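You operate a simulated robot arm through the tools that you are given. There is no shell and no other tool. Be economical: measure what you need, move in short steps, check, and stop when the job is done.

Carry out the task below with a simulated robot arm. There is one attempt and no reset: what you move stays moved.

JOB
End the ohms test: hold, light, multimeter and box off, red plug out.
Fine: pull the red plug from the resistor box last and lay it on the bench.

Only the result counts: the job must be done as asked and must still hold three seconds after the hand-in. Knocking over, shifting, dropping, spilling or breaking anything else fails it.

ROBOT AND FRAMES
A 5-joint arm with a two-finger parallel gripper, fixed in place. Base frame: the origin is at the foot of the arm, x ahead of it, y to its left, z up; the work surface is at about z = 0. Units: mm, degrees, N and s.
With the tool pointing down near the work surface it reaches from about 260 to 600 mm from the base axis. Its first joint turns from -66.0 to 66.0 degrees. The tool tilts only in the upright plane through the base axis and itself; it spins freely about its own axis. Payload 1.57 kg.
The TCP is the grasp point between the finger pads, 30 mm short of the fingertips. In the tool frame z runs along the fingers and y along their closing line. Largest opening 80 mm; finger width 17, thickness 12; the body of the gripper, 40 by 82 mm, starts 80 mm behind the TCP.
Orientation is that of the tool frame in the base frame, as [roll, pitch, yaw] about the fixed x, y, z axes, in that order (R = Rz(yaw) Ry(pitch) Rx(roll)). With the fingers straight down and closing along the base's y, the tool's x points along the base's -x, its y along +y and its z along -z.

CONTROLS
- The arm moves only by the tool servo_tool. Its arguments are lists of equal length, an entry for each row: "xyz": the shift along the tool's x, y, z in mm, a list of three; "dr": the turn, a rotation vector about the tool's x, y, z in degrees, a list of three. In form: {"xyz": [[x, y, z], ...], "dr": [[rx, ry, rz], ...]}. A call has 1 to 12 rows; each row shifts and turns the commanded pose from where the row before left it, along the tool's axes as they then stand. "jaw" is the opening, from 0 (shut) to 1 (fully open), set as the call begins (left out, the last holds). Rows are played at 5 a second. More than 50 mm and 8.6 degrees between two rows, or a gripper value outside its range, and nothing of the call is played. A pose out of reach is approached as far as the arm can. The call stops where the force on the tool passes 40 N (or 10 N more than at its start, if that is more) or the arm is blocked; 0.2 s more then pass. Each finger travels about 153 mm/s and halts on what it meets, pressing with about 41 N; the grip force reading is that of the motor and also rises with nothing between the fingers. The clock runs only during rows and for 0.2 s after the last one: add rows that do not move to give the fingers time. The reply holds the time, the measured pose of the TCP, the force on the tool along the base axes, the opening and the grip force, in the units named above and with some noise, with the torque about the TCP (base axes, N m) and any sound that the robot's microphone picked up.
- Cameras (640 x 400 px; columns grow to the right, rows downward): "scene" is fixed at [37.4, 389.2, 534.6]; the picture's right is [-0.80, -0.60, 0.00], its down [-0.33, 0.43, -0.84] and it looks along [0.50, -0.67, -0.54] (base axes); focal length 326 px, centre (320, 200). "wrist" rides on the gripper at [72, -7, -122] in the tool frame; the picture's right is [0.09, 1.00, 0.00], its down [-0.84, 0.08, -0.54] and it looks along [-0.54, 0.05, 0.84] (tool axes); focal length 238 px, centre (320, 200). There is no depth. A picture from a camera that has moved, and an enlarged one, comes with that camera's place and axes in the base frame and with its lens. The place of the scene camera against the robot may be out by one fixed shift of up to 12 mm in any direction.
- capture(camera): a new picture of that camera. No time passes.
- close_up(camera, box): a new picture of the part [left, top, right, bottom] of that camera's present view, enlarged. No time passes.
- job_done(): hands the job in; it is judged then, once.

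Work in short steps. Places have to be worked out from the pictures, the camera data and where the tool is seen: move nearer, look again, correct. Check each grasp and each placing, and mend what went wrong. You have 120 turns and 76 pictures in all, those below and enlarged ones among them. Open the gripper and draw the arm clear of the work before you hand the job in, unless the task says otherwise; then end with one line.

The tools are called as name(argument=value, ...) on one line, values as JSON. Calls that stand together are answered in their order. servo_tool: Moves the arm, as the interface text tells. Its arguments: {"type":"object","properties":{"xyz":{"type":"array"},"dr":{"type":"array"},"jaw":{"type":"number"}},"required":["xyz","dr"]} The other tools are called the same way: capture (camera) takes a picture; close_up (camera, box) takes an enlarged picture of a part of a camera's view; job_done () hands the job in.

At the start:

```text
time: 0.0
ee_pos: [390.9, -97.0, 316.4]
tcp_rot: [-179.9, 0.1, 180.0]
wrist_force: [0.4, -0.2, 0.0]
wrist_torque: [0.02, 0.0, 0.0]
finger_gap: 80.3
gripper_force: 0.0
```

scene: 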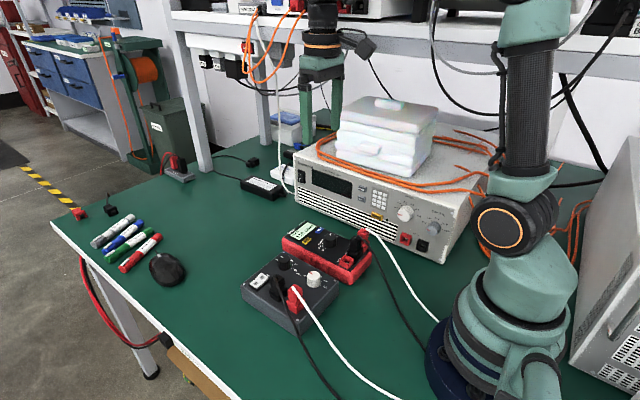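
wrist: 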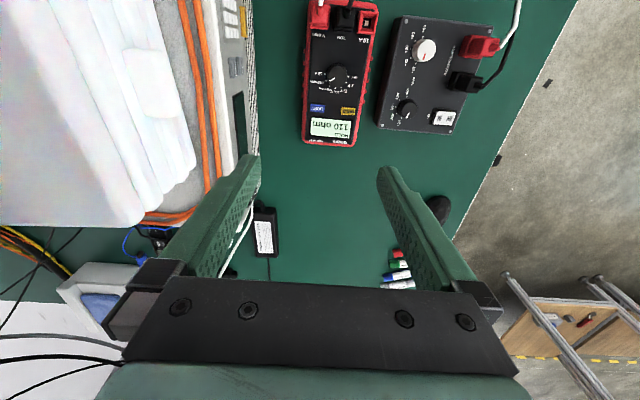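

I start with enlarged views of the meter and the resistor box from both cameras.

close_up(camera="wrist", box=[280, 0, 400, 150])

close_up(camera="wrist", box=[370, 10, 530, 140])

close_up(camera="scene", box=[230, 210, 390, 340])

```text
2.67 times, centred on (340, 75) of wrist
camera zoom: at [319.8, -103.1, 437.7], right [-0.09, 1.0, 0.0], down [0.84, 0.08, 0.54], along [0.54, 0.05, -0.84], focal length 636 px, centre (267, 533)
```

zoom: 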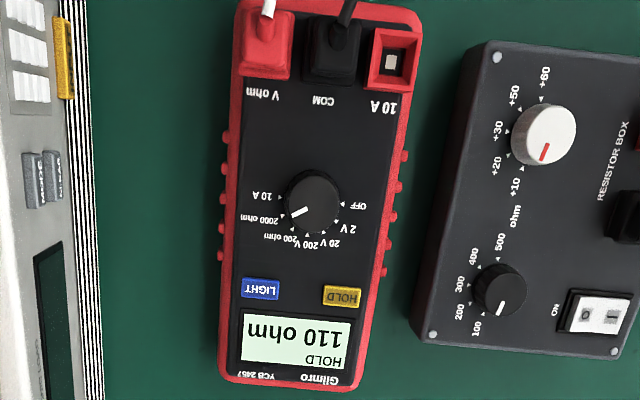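

```text
3.08 times, centred on (450, 75) of wrist
camera zoom: at [319.8, -103.1, 437.7], right [-0.09, 1.0, 0.0], down [0.84, 0.08, 0.54], along [0.54, 0.05, -0.84], focal length 733 px, centre (-80, 585)
```

zoom: 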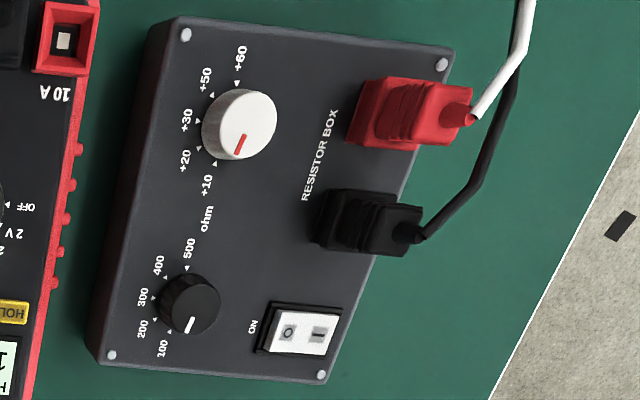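

```text
3.08 times, centred on (310, 275) of scene
camera zoom: at [37.4, 389.2, 534.6], right [-0.8, -0.6, 0.0], down [-0.33, 0.43, -0.84], along [0.5, -0.67, -0.54], focal length 1004 px, centre (351, -31)
```

zoom: 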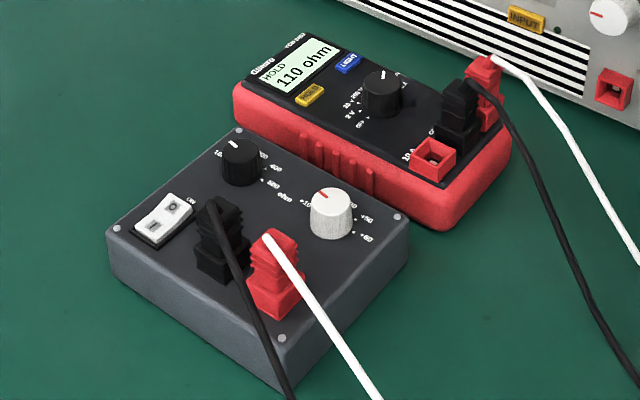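

Meter shows HOLD with the backlight on; HOLD is near (402,-50), LIGHT near (403,-99), the dial near (353,-75). I shut the jaw and move lower for a better look.

servo_tool(xyz=[[3, 6, 25], [3, 6, 25], [3, 5, 25], [2, 5, 25], [0, 0, 0]], dr=[[0, 0, 0], [0, 0, 0], [0, 0, 0], [0, 0, 0], [0, 0, 0]], jaw=0)

capture(camera="wrist")

capture(camera="scene")

```text
time: 1.2
ee_pos: [379.7, -74.1, 214.3]
tcp_rot: [-180.0, 0.1, 179.9]
wrist_force: [0.2, -0.7, 0.6]
wrist_torque: [-0.02, 0.04, -0.03]
finger_gap: 0.0
gripper_force: 21.5
```

```text
70 pictures are left
camera wrist: at [307.6, -80.5, 336.8], right [-0.09, 1.0, 0.0], down [0.84, 0.08, 0.54], along [0.54, 0.05, -0.84], focal length 238 px, centre (320, 200)
```

wrist: 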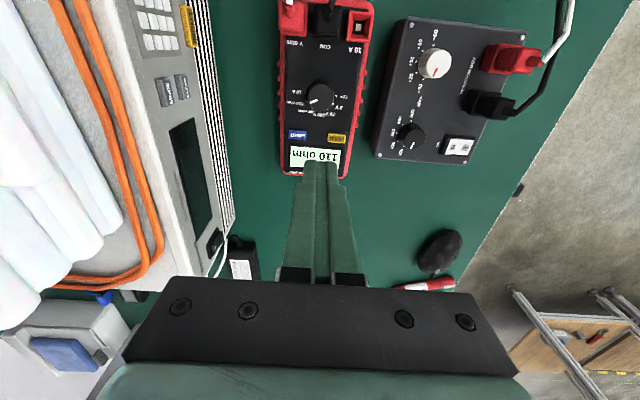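

```text
69 pictures are left
```

scene: 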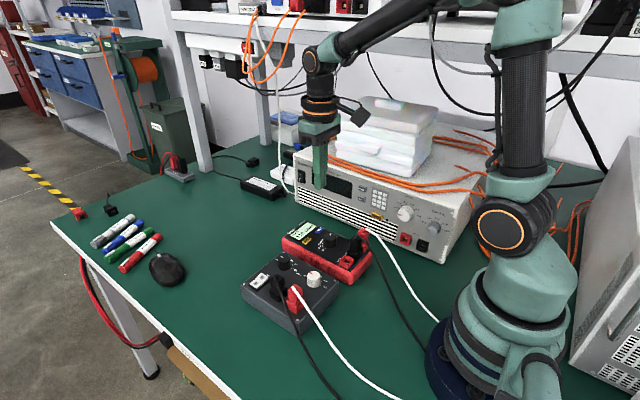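

Now measuring the meter from this lower pose.

close_up(camera="wrist", box=[270, 70, 382, 182])

close_up(camera="wrist", box=[370, 10, 550, 170])

```text
3.57 times, centred on (326, 126) of wrist
camera zoom: at [307.6, -80.5, 336.8], right [-0.09, 1.0, 0.0], down [0.84, 0.08, 0.54], along [0.54, 0.05, -0.84], focal length 851 px, centre (299, 464)
```

zoom: 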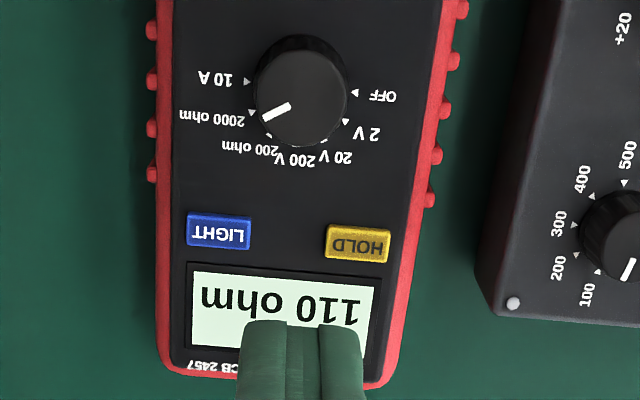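

```text
2.50 times, centred on (460, 90) of wrist
camera zoom: at [307.6, -80.5, 336.8], right [-0.09, 1.0, 0.0], down [0.84, 0.08, 0.54], along [0.54, 0.05, -0.84], focal length 596 px, centre (-30, 475)
```

zoom: 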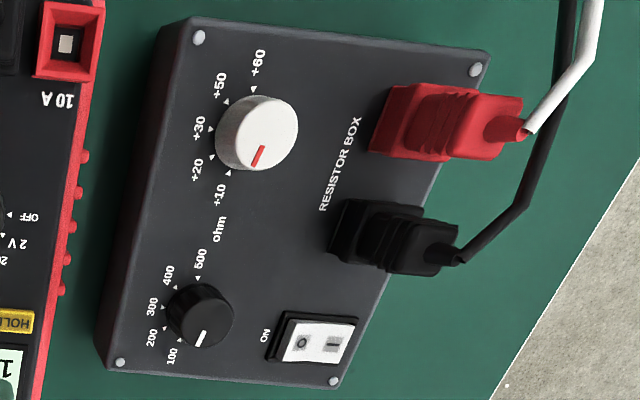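

HOLD comes out at about (400,-52,51), LIGHT (400,-99.5,51), dial top (352,-76,62); the supply front is well clear. I move over HOLD with the tip about 15 mm above it.

servo_tool(xyz=[[-7, 8, 25], [-7, 7, 25], [-6, 7, 25], [0, 0, 25], [0, 0, 15], [0, 0, 0]], dr=[[0, 0, 0], [0, 0, 0], [0, 0, 0], [0, 0, 0], [0, 0, 0], [0, 0, 0]])

capture(camera="wrist")

close_up(camera="scene", box=[230, 190, 390, 290])

```text
time: 2.6
ee_pos: [401.7, -53.4, 99.5]
tcp_rot: [180.0, 0.0, -180.0]
wrist_force: [-0.2, 0.8, 0.7]
wrist_torque: [-0.02, 0.05, 0.01]
finger_gap: 0.0
gripper_force: 20.9
```

```text
66 pictures are left
camera wrist: at [329.8, -59.7, 222.1], right [-0.09, 1.0, 0.0], down [0.84, 0.08, 0.54], along [0.54, 0.05, -0.84], focal length 238 px, centre (320, 200)
```

wrist: 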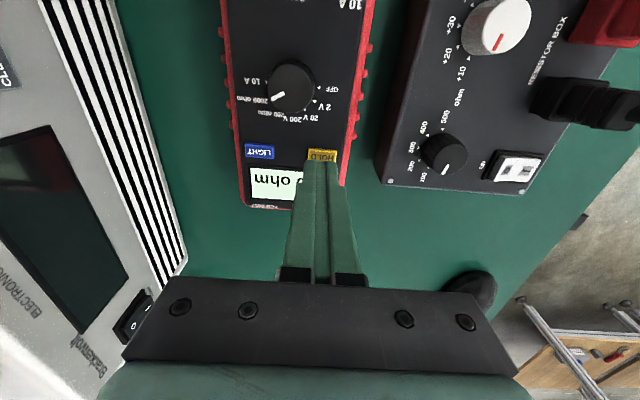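

```text
4.00 times, centred on (310, 240) of scene
camera zoom: at [37.4, 389.2, 534.6], right [-0.8, -0.6, 0.0], down [-0.33, 0.43, -0.84], along [0.5, -0.67, -0.54], focal length 1305 px, centre (360, 40)
```

zoom: 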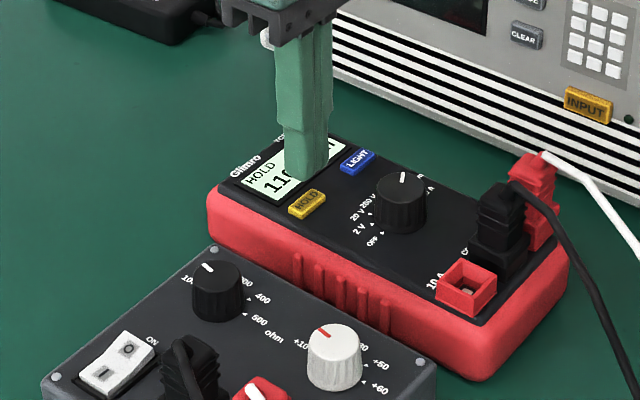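

HOLD is at about (399.5,-52). I correct by 2 mm and lower step by step with small rows.

servo_tool(xyz=[[2, 1.5, 4], [0, 0, 5], [0, 0, 2], [0, 0, 2], [0, 0, 1], [0, 0, 1], [0, 0, 1], [0, 0, 1], [0, 0, 1], [0, 0, 1], [0, 0, 1], [0, 0, 1]], dr=[[0, 0, 0], [0, 0, 0], [0, 0, 0], [0, 0, 0], [0, 0, 0], [0, 0, 0], [0, 0, 0], [0, 0, 0], [0, 0, 0], [0, 0, 0], [0, 0, 0], [0, 0, 0]])

close_up(camera="scene", box=[230, 190, 390, 290])

```text
time: 5.2
ee_pos: [397.8, -50.3, 78.8]
tcp_rot: [-179.9, 0.0, 179.9]
wrist_force: [0.2, 0.2, 0.9]
wrist_torque: [-0.03, -0.05, -0.03]
finger_gap: 0.0
gripper_force: 21.2
```

```text
4.00 times, centred on (310, 240) of scene
camera zoom: at [37.4, 389.2, 534.6], right [-0.8, -0.6, 0.0], down [-0.33, 0.43, -0.84], along [0.5, -0.67, -0.54], focal length 1305 px, centre (360, 40)
```

zoom: 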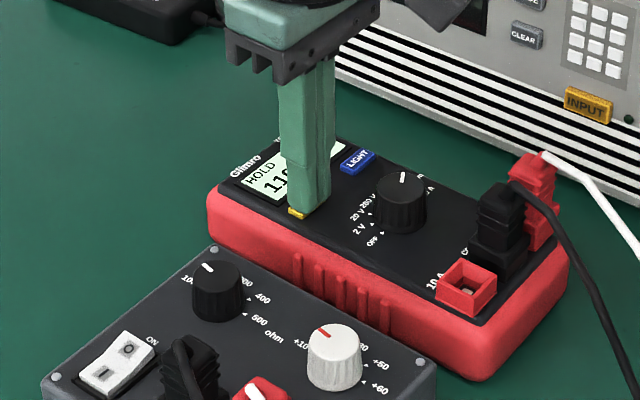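

No contact yet with the tip at z≈49; I keep lowering by 1 mm steps.

servo_tool(xyz=[[0, 0, 1], [0, 0, 1], [0, 0, 1], [0, 0, 1], [0, 0, 1], [0, 0, 1], [0, 0, 1], [0, 0, 1]], dr=[[0, 0, 0], [0, 0, 0], [0, 0, 0], [0, 0, 0], [0, 0, 0], [0, 0, 0], [0, 0, 0], [0, 0, 0]])

close_up(camera="scene", box=[230, 190, 390, 290])

```text
time: 6.5
ee_pos: [399.6, -50.4, 76.3]
tcp_rot: [-180.0, 0.0, 179.9]
wrist_force: [-3.9, 0.5, 8.4]
wrist_torque: [0.03, 0.09, 0.0]
finger_gap: 0.2
gripper_force: 20.7
heard: click
stopped in row 6: the force on the tool passed its limit at 46 N (the readings are from after the stop); the commanded pose is now the measured one
```

```text
4.00 times, centred on (310, 240) of scene
camera zoom: at [37.4, 389.2, 534.6], right [-0.8, -0.6, 0.0], down [-0.33, 0.43, -0.84], along [0.5, -0.67, -0.54], focal length 1305 px, centre (360, 40)
```

zoom: 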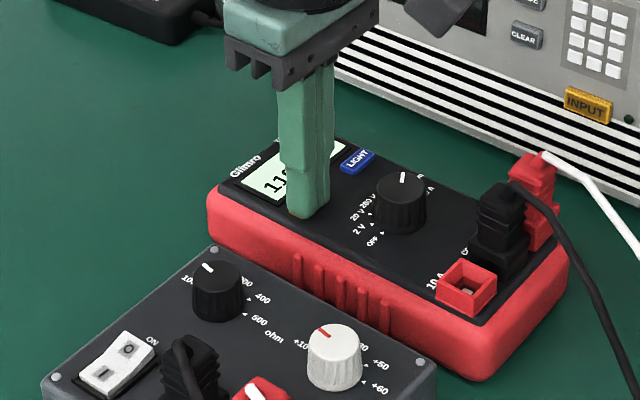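

A click, and the HOLD text is gone. I lift 20 mm, move over to LIGHT (y≈-99) and come down to just above it.

servo_tool(xyz=[[0, 0, -12], [0, 0, -13], [0, -16, 0], [0, -16, 0], [0, -16.5, 0], [0, 0, 8], [0, 0, 7], [0, 0, 3], [0, 0, 0]], dr=[[0, 0, 0], [0, 0, 0], [0, 0, 0], [0, 0, 0], [0, 0, 0], [0, 0, 0], [0, 0, 0], [0, 0, 0], [0, 0, 0]])

capture(camera="wrist")

close_up(camera="scene", box=[230, 190, 390, 290])

```text
time: 8.6
ee_pos: [398.9, -98.5, 83.1]
tcp_rot: [180.0, 0.0, 179.9]
wrist_force: [-0.1, 0.3, -0.4]
wrist_torque: [-0.02, -0.03, -0.01]
finger_gap: 0.3
gripper_force: 21.2
```

```text
62 pictures are left
camera wrist: at [326.6, -106.0, 205.1], right [-0.09, 1.0, 0.0], down [0.84, 0.08, 0.54], along [0.54, 0.05, -0.84], focal length 238 px, centre (320, 200)
```

wrist: 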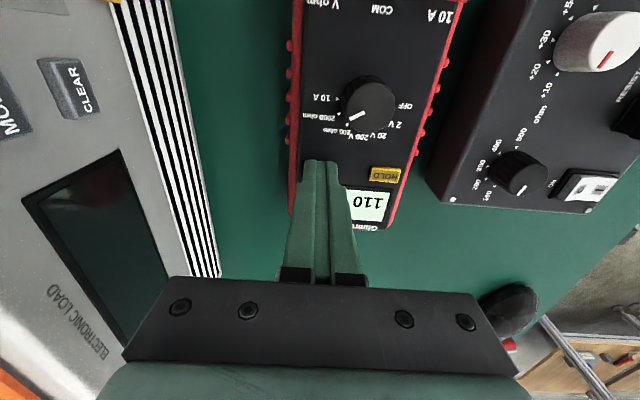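

```text
4.00 times, centred on (310, 240) of scene
camera zoom: at [37.4, 389.2, 534.6], right [-0.8, -0.6, 0.0], down [-0.33, 0.43, -0.84], along [0.5, -0.67, -0.54], focal length 1305 px, centre (360, 40)
```

zoom: 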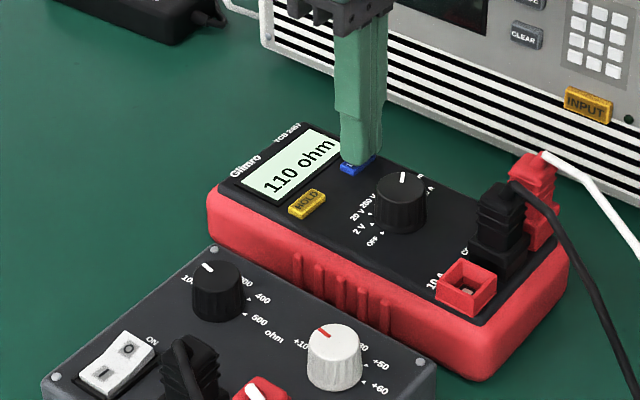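

The tip stands over LIGHT about 5 mm up. I press down.

servo_tool(xyz=[[0, 0, 2], [0, 0, 1], [0, 0, 1], [0, 0, 1], [0, 0, 1], [0, 0, 1], [0, 0, 1], [0, 0, 1], [0, 0, 1], [0, 0, 1], [0, 0, 1]], dr=[[0, 0, 0], [0, 0, 0], [0, 0, 0], [0, 0, 0], [0, 0, 0], [0, 0, 0], [0, 0, 0], [0, 0, 0], [0, 0, 0], [0, 0, 0], [0, 0, 0]])

close_up(camera="scene", box=[230, 190, 390, 290])

```text
time: 10.4
ee_pos: [399.0, -100.7, 77.7]
tcp_rot: [-180.0, 0.2, -180.0]
wrist_force: [-3.6, 0.6, 9.0]
wrist_torque: [-0.01, 0.07, -0.02]
finger_gap: 0.0
gripper_force: 20.9
heard: click
stopped in row 9: the force on the tool passed its limit at 46 N (the readings are from after the stop); the commanded pose is now the measured one
```

```text
4.00 times, centred on (310, 240) of scene
camera zoom: at [37.4, 389.3, 534.6], right [-0.8, -0.6, 0.0], down [-0.33, 0.43, -0.84], along [0.5, -0.67, -0.54], focal length 1305 px, centre (360, 40)
```

zoom: 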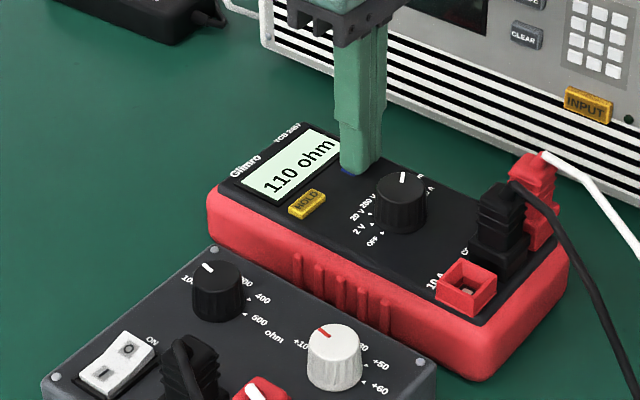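

A click was heard; I lift off and check the display.

servo_tool(xyz=[[0, 0, -12], [0, 0, -25], [0, 0, -25], [0, 0, 0]], dr=[[0, 0, 0], [0, 0, 0], [0, 0, 0], [0, 0, 0]])

capture(camera="wrist")

close_up(camera="scene", box=[230, 190, 390, 290])

```text
time: 11.4
ee_pos: [400.1, -98.5, 137.3]
tcp_rot: [180.0, 0.2, 180.0]
wrist_force: [0.7, 0.1, -0.8]
wrist_torque: [0.0, 0.01, 0.0]
finger_gap: 0.0
gripper_force: 20.9
```

```text
59 pictures are left
camera wrist: at [327.1, -106.1, 259.8], right [-0.09, 1.0, 0.0], down [0.84, 0.08, 0.54], along [0.54, 0.05, -0.84], focal length 238 px, centre (320, 200)
```

wrist: 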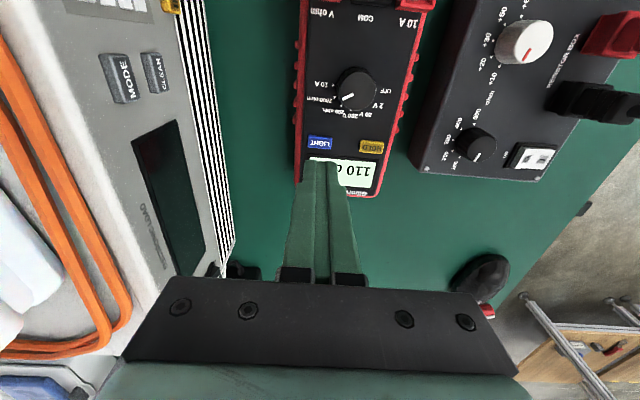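

```text
4.00 times, centred on (310, 240) of scene
camera zoom: at [37.4, 389.2, 534.6], right [-0.8, -0.6, 0.0], down [-0.33, 0.43, -0.84], along [0.5, -0.67, -0.54], focal length 1305 px, centre (360, 40)
```

zoom: 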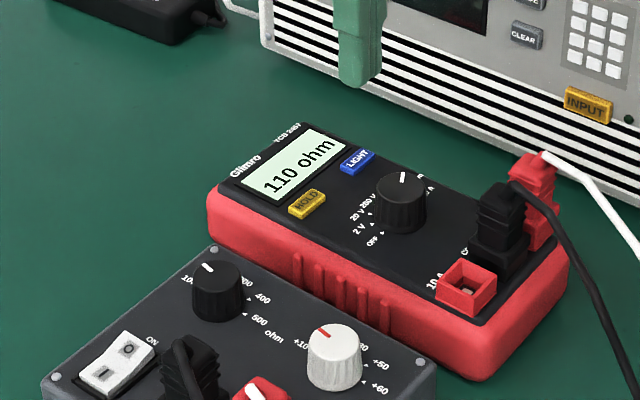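

The backlight state is not obvious; I enlarge the display.

close_up(camera="scene", box=[280, 215, 340, 250])

close_up(camera="wrist", box=[290, 60, 410, 200])

```text
10.67 times, centred on (310, 232) of scene
camera zoom: at [37.4, 389.2, 534.6], right [-0.8, -0.6, 0.0], down [-0.33, 0.43, -0.84], along [0.5, -0.67, -0.54], focal length 3480 px, centre (427, -147)
```

zoom: 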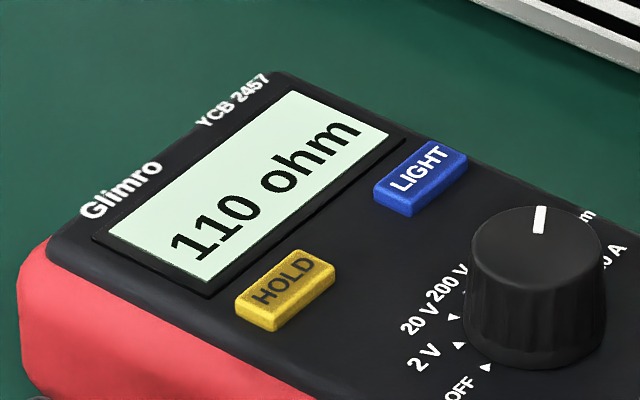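

```text
2.86 times, centred on (350, 130) of wrist
camera zoom: at [327.1, -106.1, 259.8], right [-0.09, 1.0, 0.0], down [0.84, 0.08, 0.54], along [0.54, 0.05, -0.84], focal length 681 px, centre (234, 400)
```

zoom: 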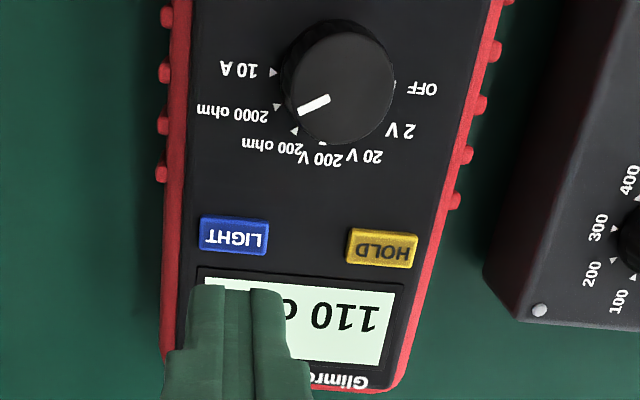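

The display looks as bright as before, so LIGHT may need a longer press. I press again and hold it down.

servo_tool(xyz=[[0, 0, 25], [0, 0, 22], [0, 0, 6], [0, 0, 2], [0, 0, 1], [0, 0, 1], [0, 0, 1], [0, 0, 0.5], [0, 0, 0.5], [0, 0, 0.5], [0, 0, 0.5], [0, 0, 0.5]], dr=[[0, 0, 0], [0, 0, 0], [0, 0, 0], [0, 0, 0], [0, 0, 0], [0, 0, 0], [0, 0, 0], [0, 0, 0], [0, 0, 0], [0, 0, 0], [0, 0, 0], [0, 0, 0]])

close_up(camera="scene", box=[280, 215, 340, 250])

```text
time: 14.0
ee_pos: [399.2, -98.9, 77.0]
tcp_rot: [180.0, 0.1, -180.0]
wrist_force: [0.2, -2.7, 4.2]
wrist_torque: [-0.08, -0.02, 0.0]
finger_gap: 0.0
gripper_force: 21.4
heard: click
```

```text
10.67 times, centred on (310, 232) of scene
camera zoom: at [37.4, 389.3, 534.6], right [-0.8, -0.6, 0.0], down [-0.33, 0.43, -0.84], along [0.5, -0.67, -0.54], focal length 3480 px, centre (427, -147)
```

zoom: 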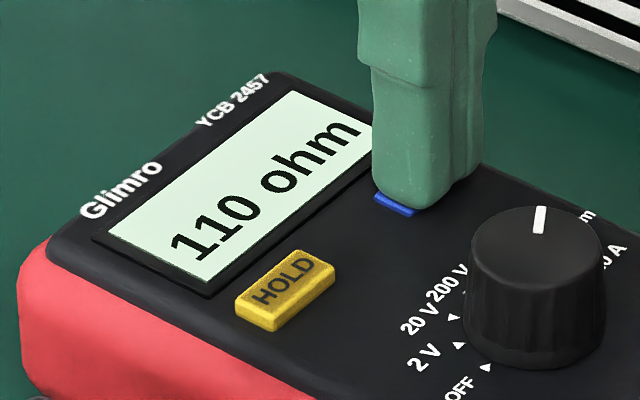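

Clicked and held at about 4 N; I wait while holding.

servo_tool(xyz=[[0, 0, 0], [0, 0, 0], [0, 0, 0], [0, 0, 0], [0, 0, 0], [0, 0, 0], [0, 0, 0], [0, 0, 0], [0, 0, 0], [0, 0, 0], [0, 0, 0], [0, 0, 0]], dr=[[0, 0, 0], [0, 0, 0], [0, 0, 0], [0, 0, 0], [0, 0, 0], [0, 0, 0], [0, 0, 0], [0, 0, 0], [0, 0, 0], [0, 0, 0], [0, 0, 0], [0, 0, 0]])

close_up(camera="scene", box=[280, 215, 340, 250])

```text
time: 16.6
ee_pos: [399.6, -98.1, 77.5]
tcp_rot: [180.0, 0.1, 180.0]
wrist_force: [1.1, 0.5, 4.4]
wrist_torque: [0.04, 0.0, -0.01]
finger_gap: 0.0
gripper_force: 21.5
```

```text
10.67 times, centred on (310, 232) of scene
camera zoom: at [37.4, 389.3, 534.6], right [-0.8, -0.6, 0.0], down [-0.33, 0.43, -0.84], along [0.5, -0.67, -0.54], focal length 3480 px, centre (427, -147)
```

zoom: 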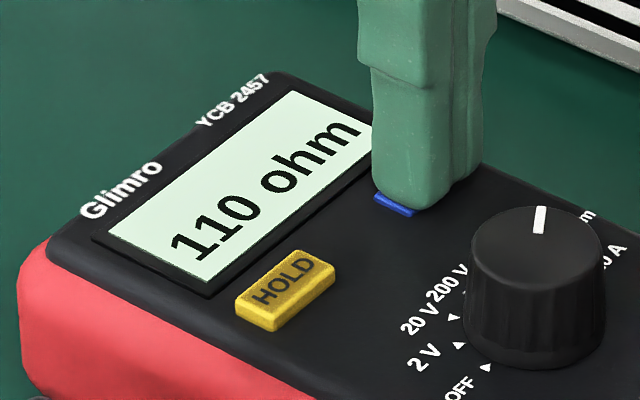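

No change while held. I release and look again from above.

servo_tool(xyz=[[0, 0, -10], [0, 0, -15], [0, 0, 0], [0, 0, 0]], dr=[[0, 0, 0], [0, 0, 0], [0, 0, 0], [0, 0, 0]])

close_up(camera="scene", box=[280, 215, 340, 250])

```text
time: 17.6
ee_pos: [398.1, -98.1, 101.2]
tcp_rot: [-180.0, 0.1, -180.0]
wrist_force: [-0.4, -0.2, 0.2]
wrist_torque: [-0.01, 0.01, -0.02]
finger_gap: 0.1
gripper_force: 21.0
```

```text
10.67 times, centred on (310, 232) of scene
camera zoom: at [37.4, 389.2, 534.6], right [-0.8, -0.6, 0.0], down [-0.33, 0.43, -0.84], along [0.5, -0.67, -0.54], focal length 3480 px, centre (427, -147)
```

zoom: 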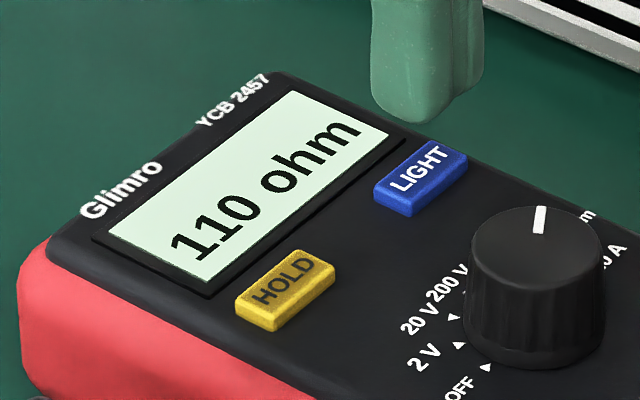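

I take a very tight view of the display for a colour reference.

close_up(camera="scene", box=[296, 222, 312, 232])

capture(camera="wrist")

```text
16.00 times, centred on (304, 227) of scene
camera zoom: at [37.4, 389.2, 534.6], right [-0.8, -0.6, 0.0], down [-0.33, 0.43, -0.84], along [0.5, -0.67, -0.54], focal length 5220 px, centre (576, -232)
```

zoom: 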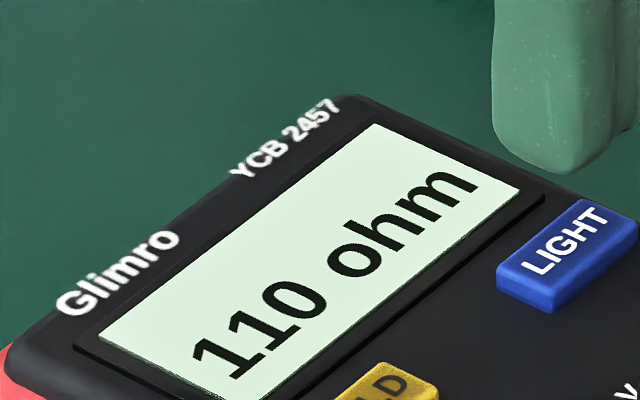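

```text
51 pictures are left
camera wrist: at [326.6, -105.6, 223.1], right [-0.09, 1.0, 0.0], down [0.84, 0.08, 0.54], along [0.54, 0.05, -0.84], focal length 238 px, centre (320, 200)
```

wrist: 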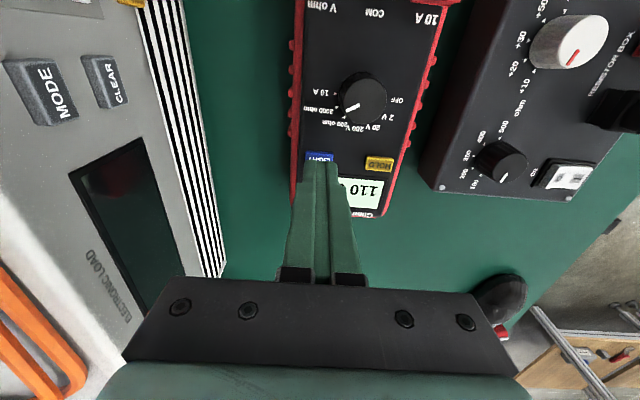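

I press LIGHT a third time, briefly, and compare the same tight view after release.

servo_tool(xyz=[[0, 0, 12], [0, 0, 8], [0, 0, 2], [0, 0, 1], [0, 0, 1], [0, 0, 1], [0, 0, 1]], dr=[[0, 0, 0], [0, 0, 0], [0, 0, 0], [0, 0, 0], [0, 0, 0], [0, 0, 0], [0, 0, 0]])

close_up(camera="scene", box=[296, 222, 312, 232])

```text
time: 19.2
ee_pos: [400.1, -98.9, 77.2]
tcp_rot: [180.0, 0.1, 180.0]
wrist_force: [0.0, -0.1, 7.3]
wrist_torque: [0.02, 0.05, -0.01]
finger_gap: 0.1
gripper_force: 21.2
heard: click
```

```text
16.00 times, centred on (304, 227) of scene
camera zoom: at [37.4, 389.3, 534.6], right [-0.8, -0.6, 0.0], down [-0.33, 0.43, -0.84], along [0.5, -0.67, -0.54], focal length 5220 px, centre (576, -232)
```

zoom: 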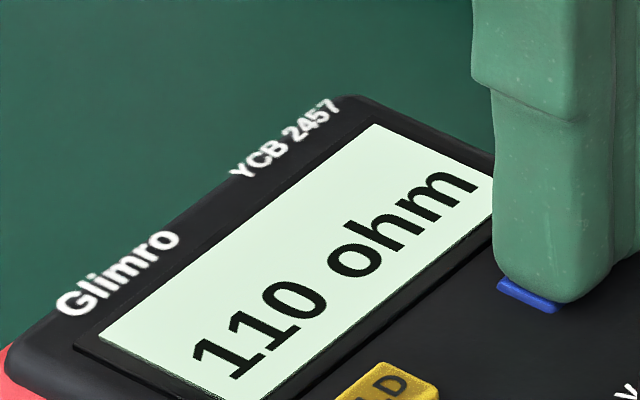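

This looks a shade brighter than before; I release and compare once more.

servo_tool(xyz=[[0, 0, -10], [0, 0, -14], [0, 0, 0]], dr=[[0, 0, 0], [0, 0, 0], [0, 0, 0]])

close_up(camera="scene", box=[296, 222, 312, 232])

```text
time: 20.0
ee_pos: [400.3, -99.5, 101.4]
tcp_rot: [-180.0, 0.1, 180.0]
wrist_force: [-0.5, 0.6, -0.1]
wrist_torque: [0.0, -0.02, 0.01]
finger_gap: 0.0
gripper_force: 21.6
```

```text
16.00 times, centred on (304, 227) of scene
camera zoom: at [37.4, 389.2, 534.6], right [-0.8, -0.6, 0.0], down [-0.33, 0.43, -0.84], along [0.5, -0.67, -0.54], focal length 5220 px, centre (576, -232)
```

zoom: 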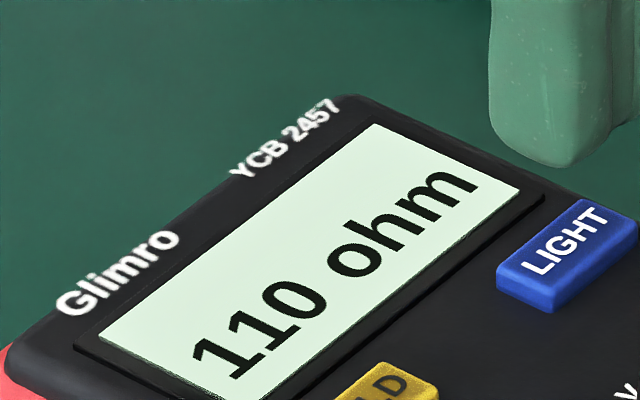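

Still unclear. I take a tight wrist view of the display here, to compare with the same view after one more press.

close_up(camera="wrist", box=[340, 150, 404, 220])

servo_tool(xyz=[[0, 0, 12], [0, 0, 8], [0, 0, 2], [0, 0, 1], [0, 0, 1], [0, 0, 1], [0, 0, 1], [0, 0, -12], [0, 0, -14], [0, 0, 0], [0, 0, 0]], dr=[[0, 0, 0], [0, 0, 0], [0, 0, 0], [0, 0, 0], [0, 0, 0], [0, 0, 0], [0, 0, 0], [0, 0, 0], [0, 0, 0], [0, 0, 0], [0, 0, 0]])

close_up(camera="wrist", box=[340, 150, 404, 220])

```text
5.71 times, centred on (372, 185) of wrist
camera zoom: at [327.8, -106.3, 223.2], right [-0.09, 1.0, 0.0], down [0.84, 0.08, 0.54], along [0.54, 0.05, -0.84], focal length 1362 px, centre (23, 286)
```

zoom: 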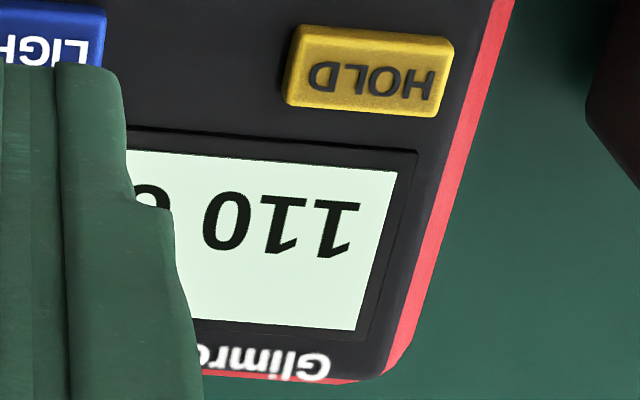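

```text
time: 22.4
ee_pos: [398.7, -99.1, 99.7]
tcp_rot: [-179.9, 0.1, 180.0]
wrist_force: [-0.2, -0.2, 0.2]
wrist_torque: [0.01, 0.02, -0.03]
finger_gap: 0.0
gripper_force: 21.5
heard: click
```

```text
5.71 times, centred on (372, 185) of wrist
camera zoom: at [326.2, -106.5, 223.1], right [-0.09, 1.0, 0.0], down [0.84, 0.08, 0.54], along [0.54, 0.05, -0.84], focal length 1362 px, centre (23, 286)
```

zoom: 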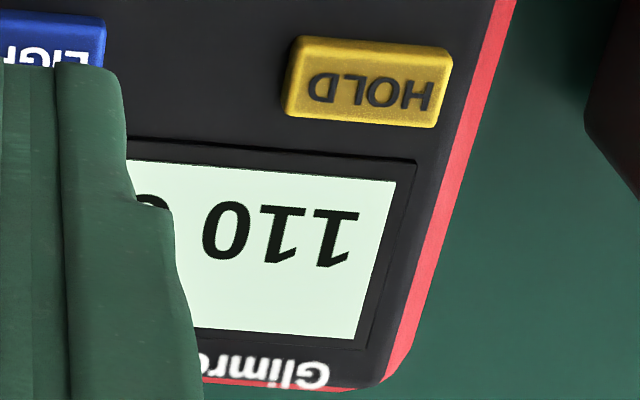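

No visible change, so a short click does not switch the light. I try a firm long press (about 20 N, several seconds).

servo_tool(xyz=[[0, 0, 12], [0, 0, 8], [0, 0, 2], [0, 0, 1], [0, 0, 1], [0, 0, 1], [0, 0, 0.5], [0, 0, 0.5], [0, 0, 0.5], [0, 0, 0.5], [0, 0, 0]], dr=[[0, 0, 0], [0, 0, 0], [0, 0, 0], [0, 0, 0], [0, 0, 0], [0, 0, 0], [0, 0, 0], [0, 0, 0], [0, 0, 0], [0, 0, 0], [0, 0, 0]])

servo_tool(xyz=[[0, 0, 0], [0, 0, 0], [0, 0, 0], [0, 0, 0], [0, 0, 0], [0, 0, 0], [0, 0, 0], [0, 0, 0], [0, 0, 0], [0, 0, 0], [0, 0, 0], [0, 0, 0]], dr=[[0, 0, 0], [0, 0, 0], [0, 0, 0], [0, 0, 0], [0, 0, 0], [0, 0, 0], [0, 0, 0], [0, 0, 0], [0, 0, 0], [0, 0, 0], [0, 0, 0], [0, 0, 0]])

close_up(camera="scene", box=[296, 222, 312, 232])

```text
time: 24.1
ee_pos: [400.0, -99.4, 75.1]
tcp_rot: [180.0, 0.0, -180.0]
wrist_force: [-4.5, 0.4, 9.2]
wrist_torque: [0.0, 0.11, -0.04]
finger_gap: 0.0
gripper_force: 21.3
heard: click
stopped in row 8: the force on the tool passed its limit at 42 N (the readings are from after the stop); the commanded pose is now the measured one
```

```text
time: 26.7
ee_pos: [399.4, -98.6, 76.1]
tcp_rot: [179.9, 0.0, -179.9]
wrist_force: [-0.9, 1.4, 12.2]
wrist_torque: [0.01, 0.04, -0.01]
finger_gap: 0.0
gripper_force: 21.1
```

```text
16.00 times, centred on (304, 227) of scene
camera zoom: at [37.3, 389.3, 534.6], right [-0.8, -0.6, 0.0], down [-0.32, 0.43, -0.84], along [0.5, -0.67, -0.54], focal length 5220 px, centre (576, -232)
```

zoom: 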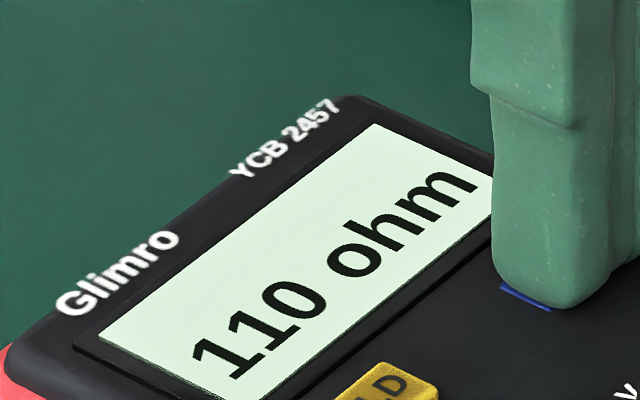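

I release and look at the meter again with the whole view.

servo_tool(xyz=[[0, 0, -10], [0, 0, -25], [0, 0, -25], [0, 0, 0], [0, 0, 0]], dr=[[0, 0, 0], [0, 0, 0], [0, 0, 0], [0, 0, 0], [0, 0, 0]])

close_up(camera="scene", box=[230, 210, 390, 340])

```text
time: 27.9
ee_pos: [398.4, -98.4, 136.5]
tcp_rot: [-179.9, 0.1, -180.0]
wrist_force: [0.1, -0.7, 0.2]
wrist_torque: [0.01, -0.02, 0.0]
finger_gap: 0.1
gripper_force: 21.2
```

```text
3.08 times, centred on (310, 275) of scene
camera zoom: at [37.4, 389.2, 534.6], right [-0.8, -0.6, 0.0], down [-0.33, 0.43, -0.84], along [0.5, -0.67, -0.54], focal length 1004 px, centre (351, -31)
```

zoom: 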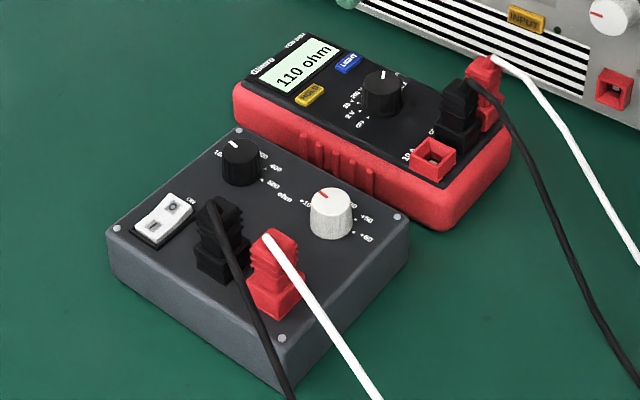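

Same look as at the start. I check whether the display brightness changes between "finger just above the button" and "clicked".

servo_tool(xyz=[[0, 0, 25], [0, 0, 22], [0, 0, 5], [0, 0, 0]], dr=[[0, 0, 0], [0, 0, 0], [0, 0, 0], [0, 0, 0]])

close_up(camera="scene", box=[296, 222, 312, 232])

```text
time: 28.9
ee_pos: [398.5, -99.3, 84.2]
tcp_rot: [-180.0, 0.2, -180.0]
wrist_force: [0.1, 0.2, 0.4]
wrist_torque: [0.0, -0.02, 0.01]
finger_gap: 0.0
gripper_force: 21.4
```

```text
16.00 times, centred on (304, 227) of scene
camera zoom: at [37.4, 389.2, 534.6], right [-0.8, -0.6, 0.0], down [-0.33, 0.43, -0.84], along [0.5, -0.67, -0.54], focal length 5220 px, centre (576, -232)
```

zoom: 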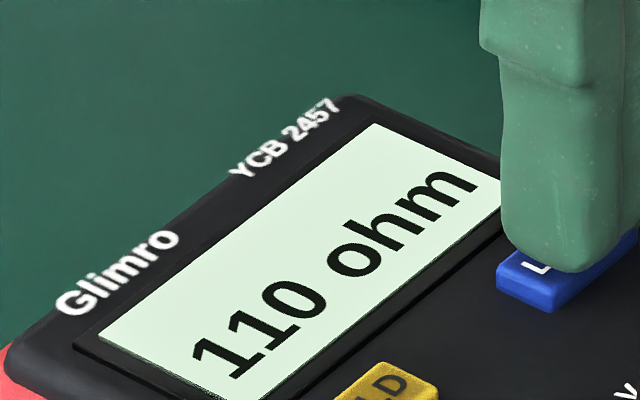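

The difference was only exposure, so the light state is not visible this way. Five clicks so far (odd). I go on to the dial, which stands at "2000 ohm": 150° counter-clockwise to OFF. I rise, move above it and open the jaw to ~48 mm.

servo_tool(xyz=[[0, 0, -25], [0, 0, -25], [16, 8, 0], [16, 8, 0], [14.5, 7.3, 0], [0, 0, 0], [0, 0, 0]], dr=[[0, 0, 0], [0, 0, 0], [0, 0, 0], [0, 0, 0], [0, 0, 0], [0, 0, 0], [0, 0, 0]], jaw=0.6)

capture(camera="wrist")

close_up(camera="scene", box=[270, 180, 400, 280])

```text
time: 30.5
ee_pos: [352.2, -74.6, 134.2]
tcp_rot: [-179.9, 0.1, 179.9]
wrist_force: [1.2, -0.2, 0.6]
wrist_torque: [-0.01, 0.02, -0.06]
finger_gap: 48.1
gripper_force: 0.0
```

```text
43 pictures are left
camera wrist: at [279.9, -82.2, 255.5], right [-0.09, 1.0, 0.0], down [0.84, 0.08, 0.54], along [0.54, 0.05, -0.84], focal length 238 px, centre (320, 200)
```

wrist: 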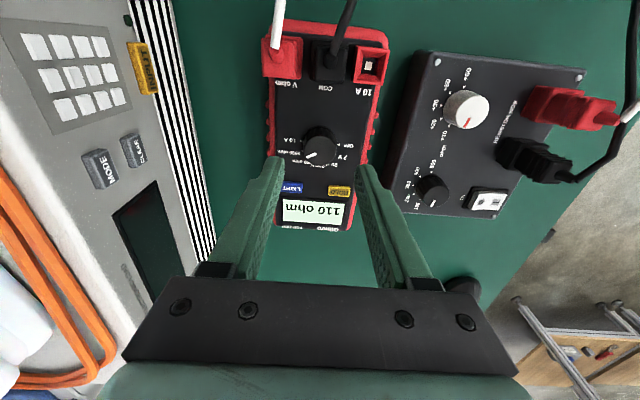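

```text
4.00 times, centred on (335, 230) of scene
camera zoom: at [37.4, 389.2, 534.6], right [-0.8, -0.6, 0.0], down [-0.33, 0.43, -0.84], along [0.5, -0.67, -0.54], focal length 1305 px, centre (260, 80)
```

zoom: 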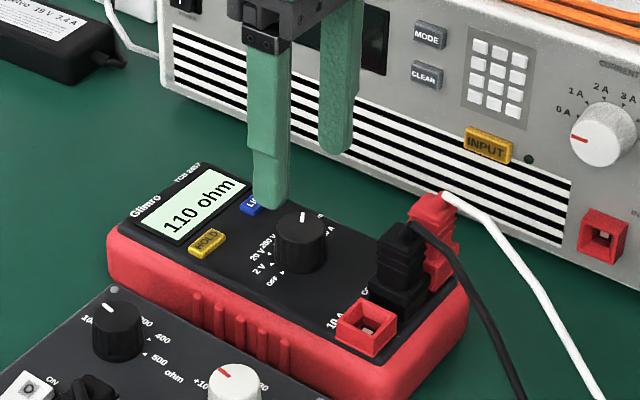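

The dial centre comes out at (351,-75), right under the tool. I go down around it and close gently.

servo_tool(xyz=[[1, 0, 20], [0, 0, 20], [0, 0, 10], [0, 0, 4.5], [0, 0, 0]], dr=[[0, 0, 0], [0, 0, 0], [0, 0, 0], [0, 0, 0], [0, 0, 0]])

close_up(camera="wrist", box=[220, 80, 420, 205])

close_up(camera="scene", box=[270, 180, 400, 280])

```text
time: 31.7
ee_pos: [351.3, -76.9, 80.0]
tcp_rot: [-180.0, 0.1, 179.9]
wrist_force: [-0.4, -0.4, -0.1]
wrist_torque: [0.0, 0.02, -0.06]
finger_gap: 47.9
gripper_force: 0.2
```

```text
3.20 times, centred on (320, 142) of wrist
camera zoom: at [279.2, -83.4, 200.8], right [-0.09, 1.0, 0.0], down [0.84, 0.08, 0.54], along [0.54, 0.05, -0.84], focal length 763 px, centre (320, 384)
```

zoom: 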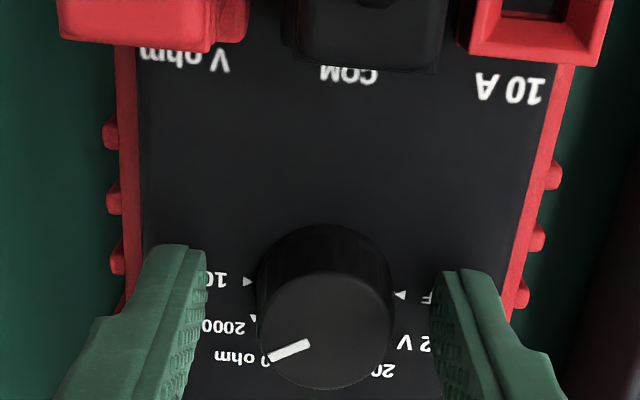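

```text
4.00 times, centred on (335, 230) of scene
camera zoom: at [37.4, 389.2, 534.6], right [-0.8, -0.6, 0.0], down [-0.33, 0.43, -0.84], along [0.5, -0.67, -0.54], focal length 1305 px, centre (260, 80)
```

zoom: 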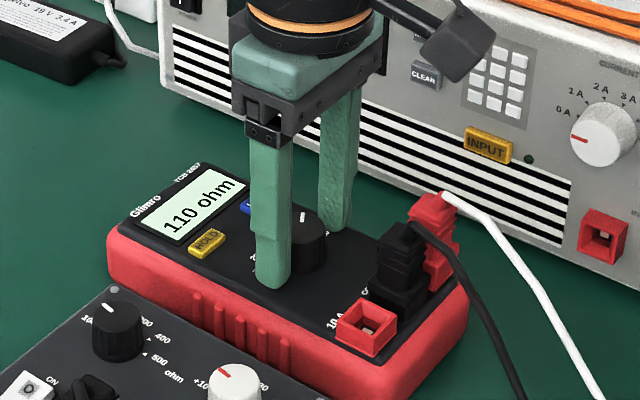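

Well centred. I close on the dial.

servo_tool(xyz=[[-1, 0, 0], [0, 0, 0], [0, 0, 0]], dr=[[0, 0, 0], [0, 0, 0], [0, 0, 0]], jaw=0.2)

```text
time: 32.5
ee_pos: [351.4, -75.5, 79.7]
tcp_rot: [180.0, -0.1, -179.9]
wrist_force: [-8.0, 9.4, 12.6]
wrist_torque: [0.38, 0.32, 0.02]
finger_gap: 28.0
gripper_force: 38.6
```

Gripped (28 mm). I turn about 56° counter-clockwise first and check.

servo_tool(xyz=[[0, 0, 0], [0, 0, 0], [0, 0, 0], [0, 0, 0], [0, 0, 0], [0, 0, 0], [0, 0, 0], [0, 0, 0]], dr=[[0, 0, -7], [0, 0, -7], [0, 0, -7], [0, 0, -7], [0, 0, -7], [0, 0, -7], [0, 0, -7], [0, 0, -7]])

capture(camera="wrist")

close_up(camera="scene", box=[270, 180, 400, 280])

```text
time: 34.3
ee_pos: [352.6, -76.0, 79.1]
tcp_rot: [-179.9, 0.0, -123.8]
wrist_force: [0.6, -0.2, -0.4]
wrist_torque: [-0.01, 0.03, -0.02]
finger_gap: 27.7
gripper_force: 37.9
```

```text
39 pictures are left
camera wrist: at [317.5, -139.8, 201.2], right [-0.88, 0.48, 0.0], down [0.4, 0.74, 0.54], along [0.26, 0.48, -0.84], focal length 238 px, centre (320, 200)
```

wrist: 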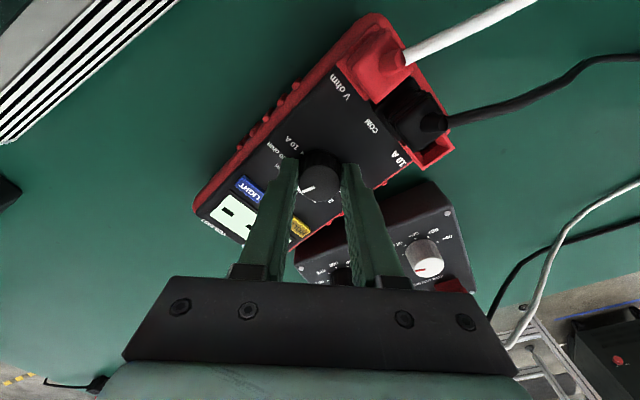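

```text
4.00 times, centred on (335, 230) of scene
camera zoom: at [37.4, 389.2, 534.6], right [-0.8, -0.6, 0.0], down [-0.33, 0.43, -0.84], along [0.5, -0.67, -0.54], focal length 1305 px, centre (260, 80)
```

zoom: 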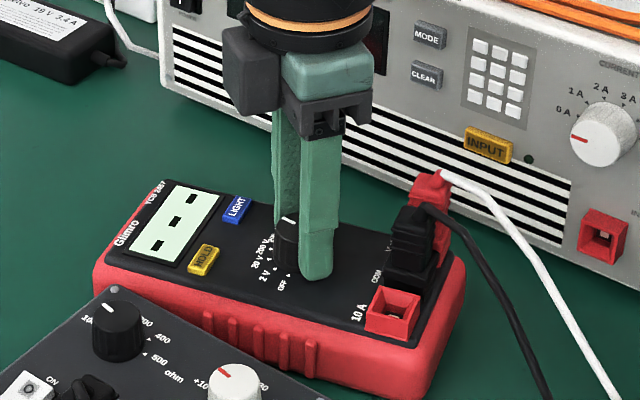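

The dial has moved (display shows dashes), but the meter turned slightly with it. I look closely.

close_up(camera="wrist", box=[200, 120, 420, 257])

close_up(camera="scene", box=[230, 210, 390, 340])

```text
2.91 times, centred on (310, 188) of wrist
camera zoom: at [317.5, -139.8, 201.2], right [-0.88, 0.48, 0.0], down [0.4, 0.74, 0.54], along [0.26, 0.48, -0.84], focal length 693 px, centre (349, 234)
```

zoom: 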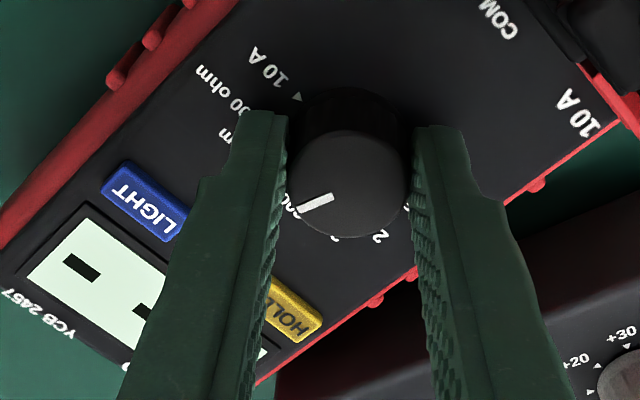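

```text
3.08 times, centred on (310, 275) of scene
camera zoom: at [37.4, 389.2, 534.6], right [-0.8, -0.6, 0.0], down [-0.33, 0.43, -0.84], along [0.5, -0.67, -0.54], focal length 1004 px, centre (351, -31)
```

zoom: 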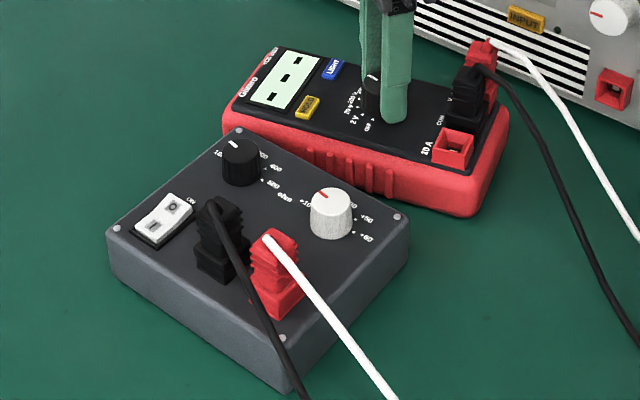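

The dial turned about 45° and the meter about 10°. To keep the meter still I press down on the gripped dial while turning further; first check the pressing force.

servo_tool(xyz=[[0, 0, 1], [0, 0, 1], [0, 0, 0]], dr=[[0, 0, 0], [0, 0, 0], [0, 0, 0]])

```text
time: 35.0
ee_pos: [351.8, -76.5, 79.0]
tcp_rot: [-180.0, 0.0, -124.0]
wrist_force: [-1.6, -0.6, 4.2]
wrist_torque: [0.11, -0.01, 0.02]
finger_gap: 27.6
gripper_force: 38.4
stopped in row 3: the force on the tool passed its limit at 41 N (the readings are from after the stop); the commanded pose is now the measured one
```

A 2 mm press is already 41 N, so I use about 0.9 mm (roughly 20 N) and turn 35° more.

servo_tool(xyz=[[0, 0, 0.9], [0, 0, 0], [0, 0, 0], [0, 0, 0], [0, 0, 0], [0, 0, 0]], dr=[[0, 0, 0], [0, 0, -7], [0, 0, -7], [0, 0, -7], [0, 0, -7], [0, 0, -7]])

close_up(camera="scene", box=[230, 210, 390, 340])

close_up(camera="wrist", box=[200, 120, 420, 257])

```text
time: 35.6
ee_pos: [353.4, -76.6, 79.0]
tcp_rot: [-180.0, 0.2, -118.5]
wrist_force: [-1.7, -0.4, 4.0]
wrist_torque: [0.09, 0.0, 0.01]
finger_gap: 27.9
gripper_force: 38.1
stopped in row 3: the force on the tool passed its limit at 40 N (the readings are from after the stop); the commanded pose is now the measured one
```

```text
3.08 times, centred on (310, 275) of scene
camera zoom: at [37.4, 389.2, 534.6], right [-0.8, -0.6, 0.0], down [-0.33, 0.43, -0.84], along [0.5, -0.67, -0.54], focal length 1004 px, centre (351, -31)
```

zoom: 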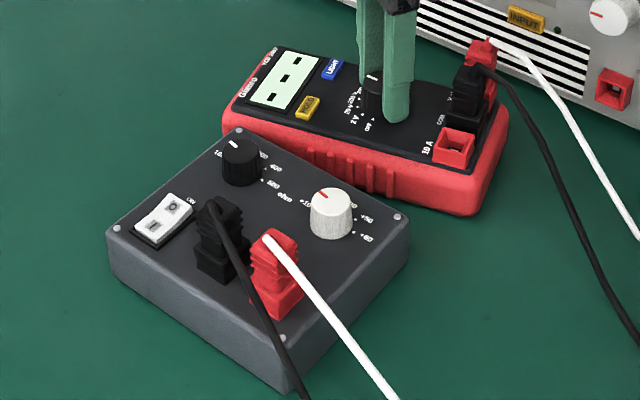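

```text
2.91 times, centred on (310, 188) of wrist
camera zoom: at [324.1, -143.3, 200.8], right [-0.92, 0.39, 0.0], down [0.33, 0.77, 0.54], along [0.21, 0.5, -0.84], focal length 693 px, centre (349, 234)
```

zoom: 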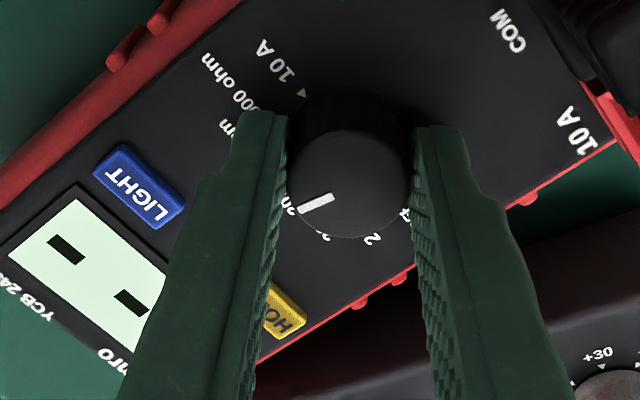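

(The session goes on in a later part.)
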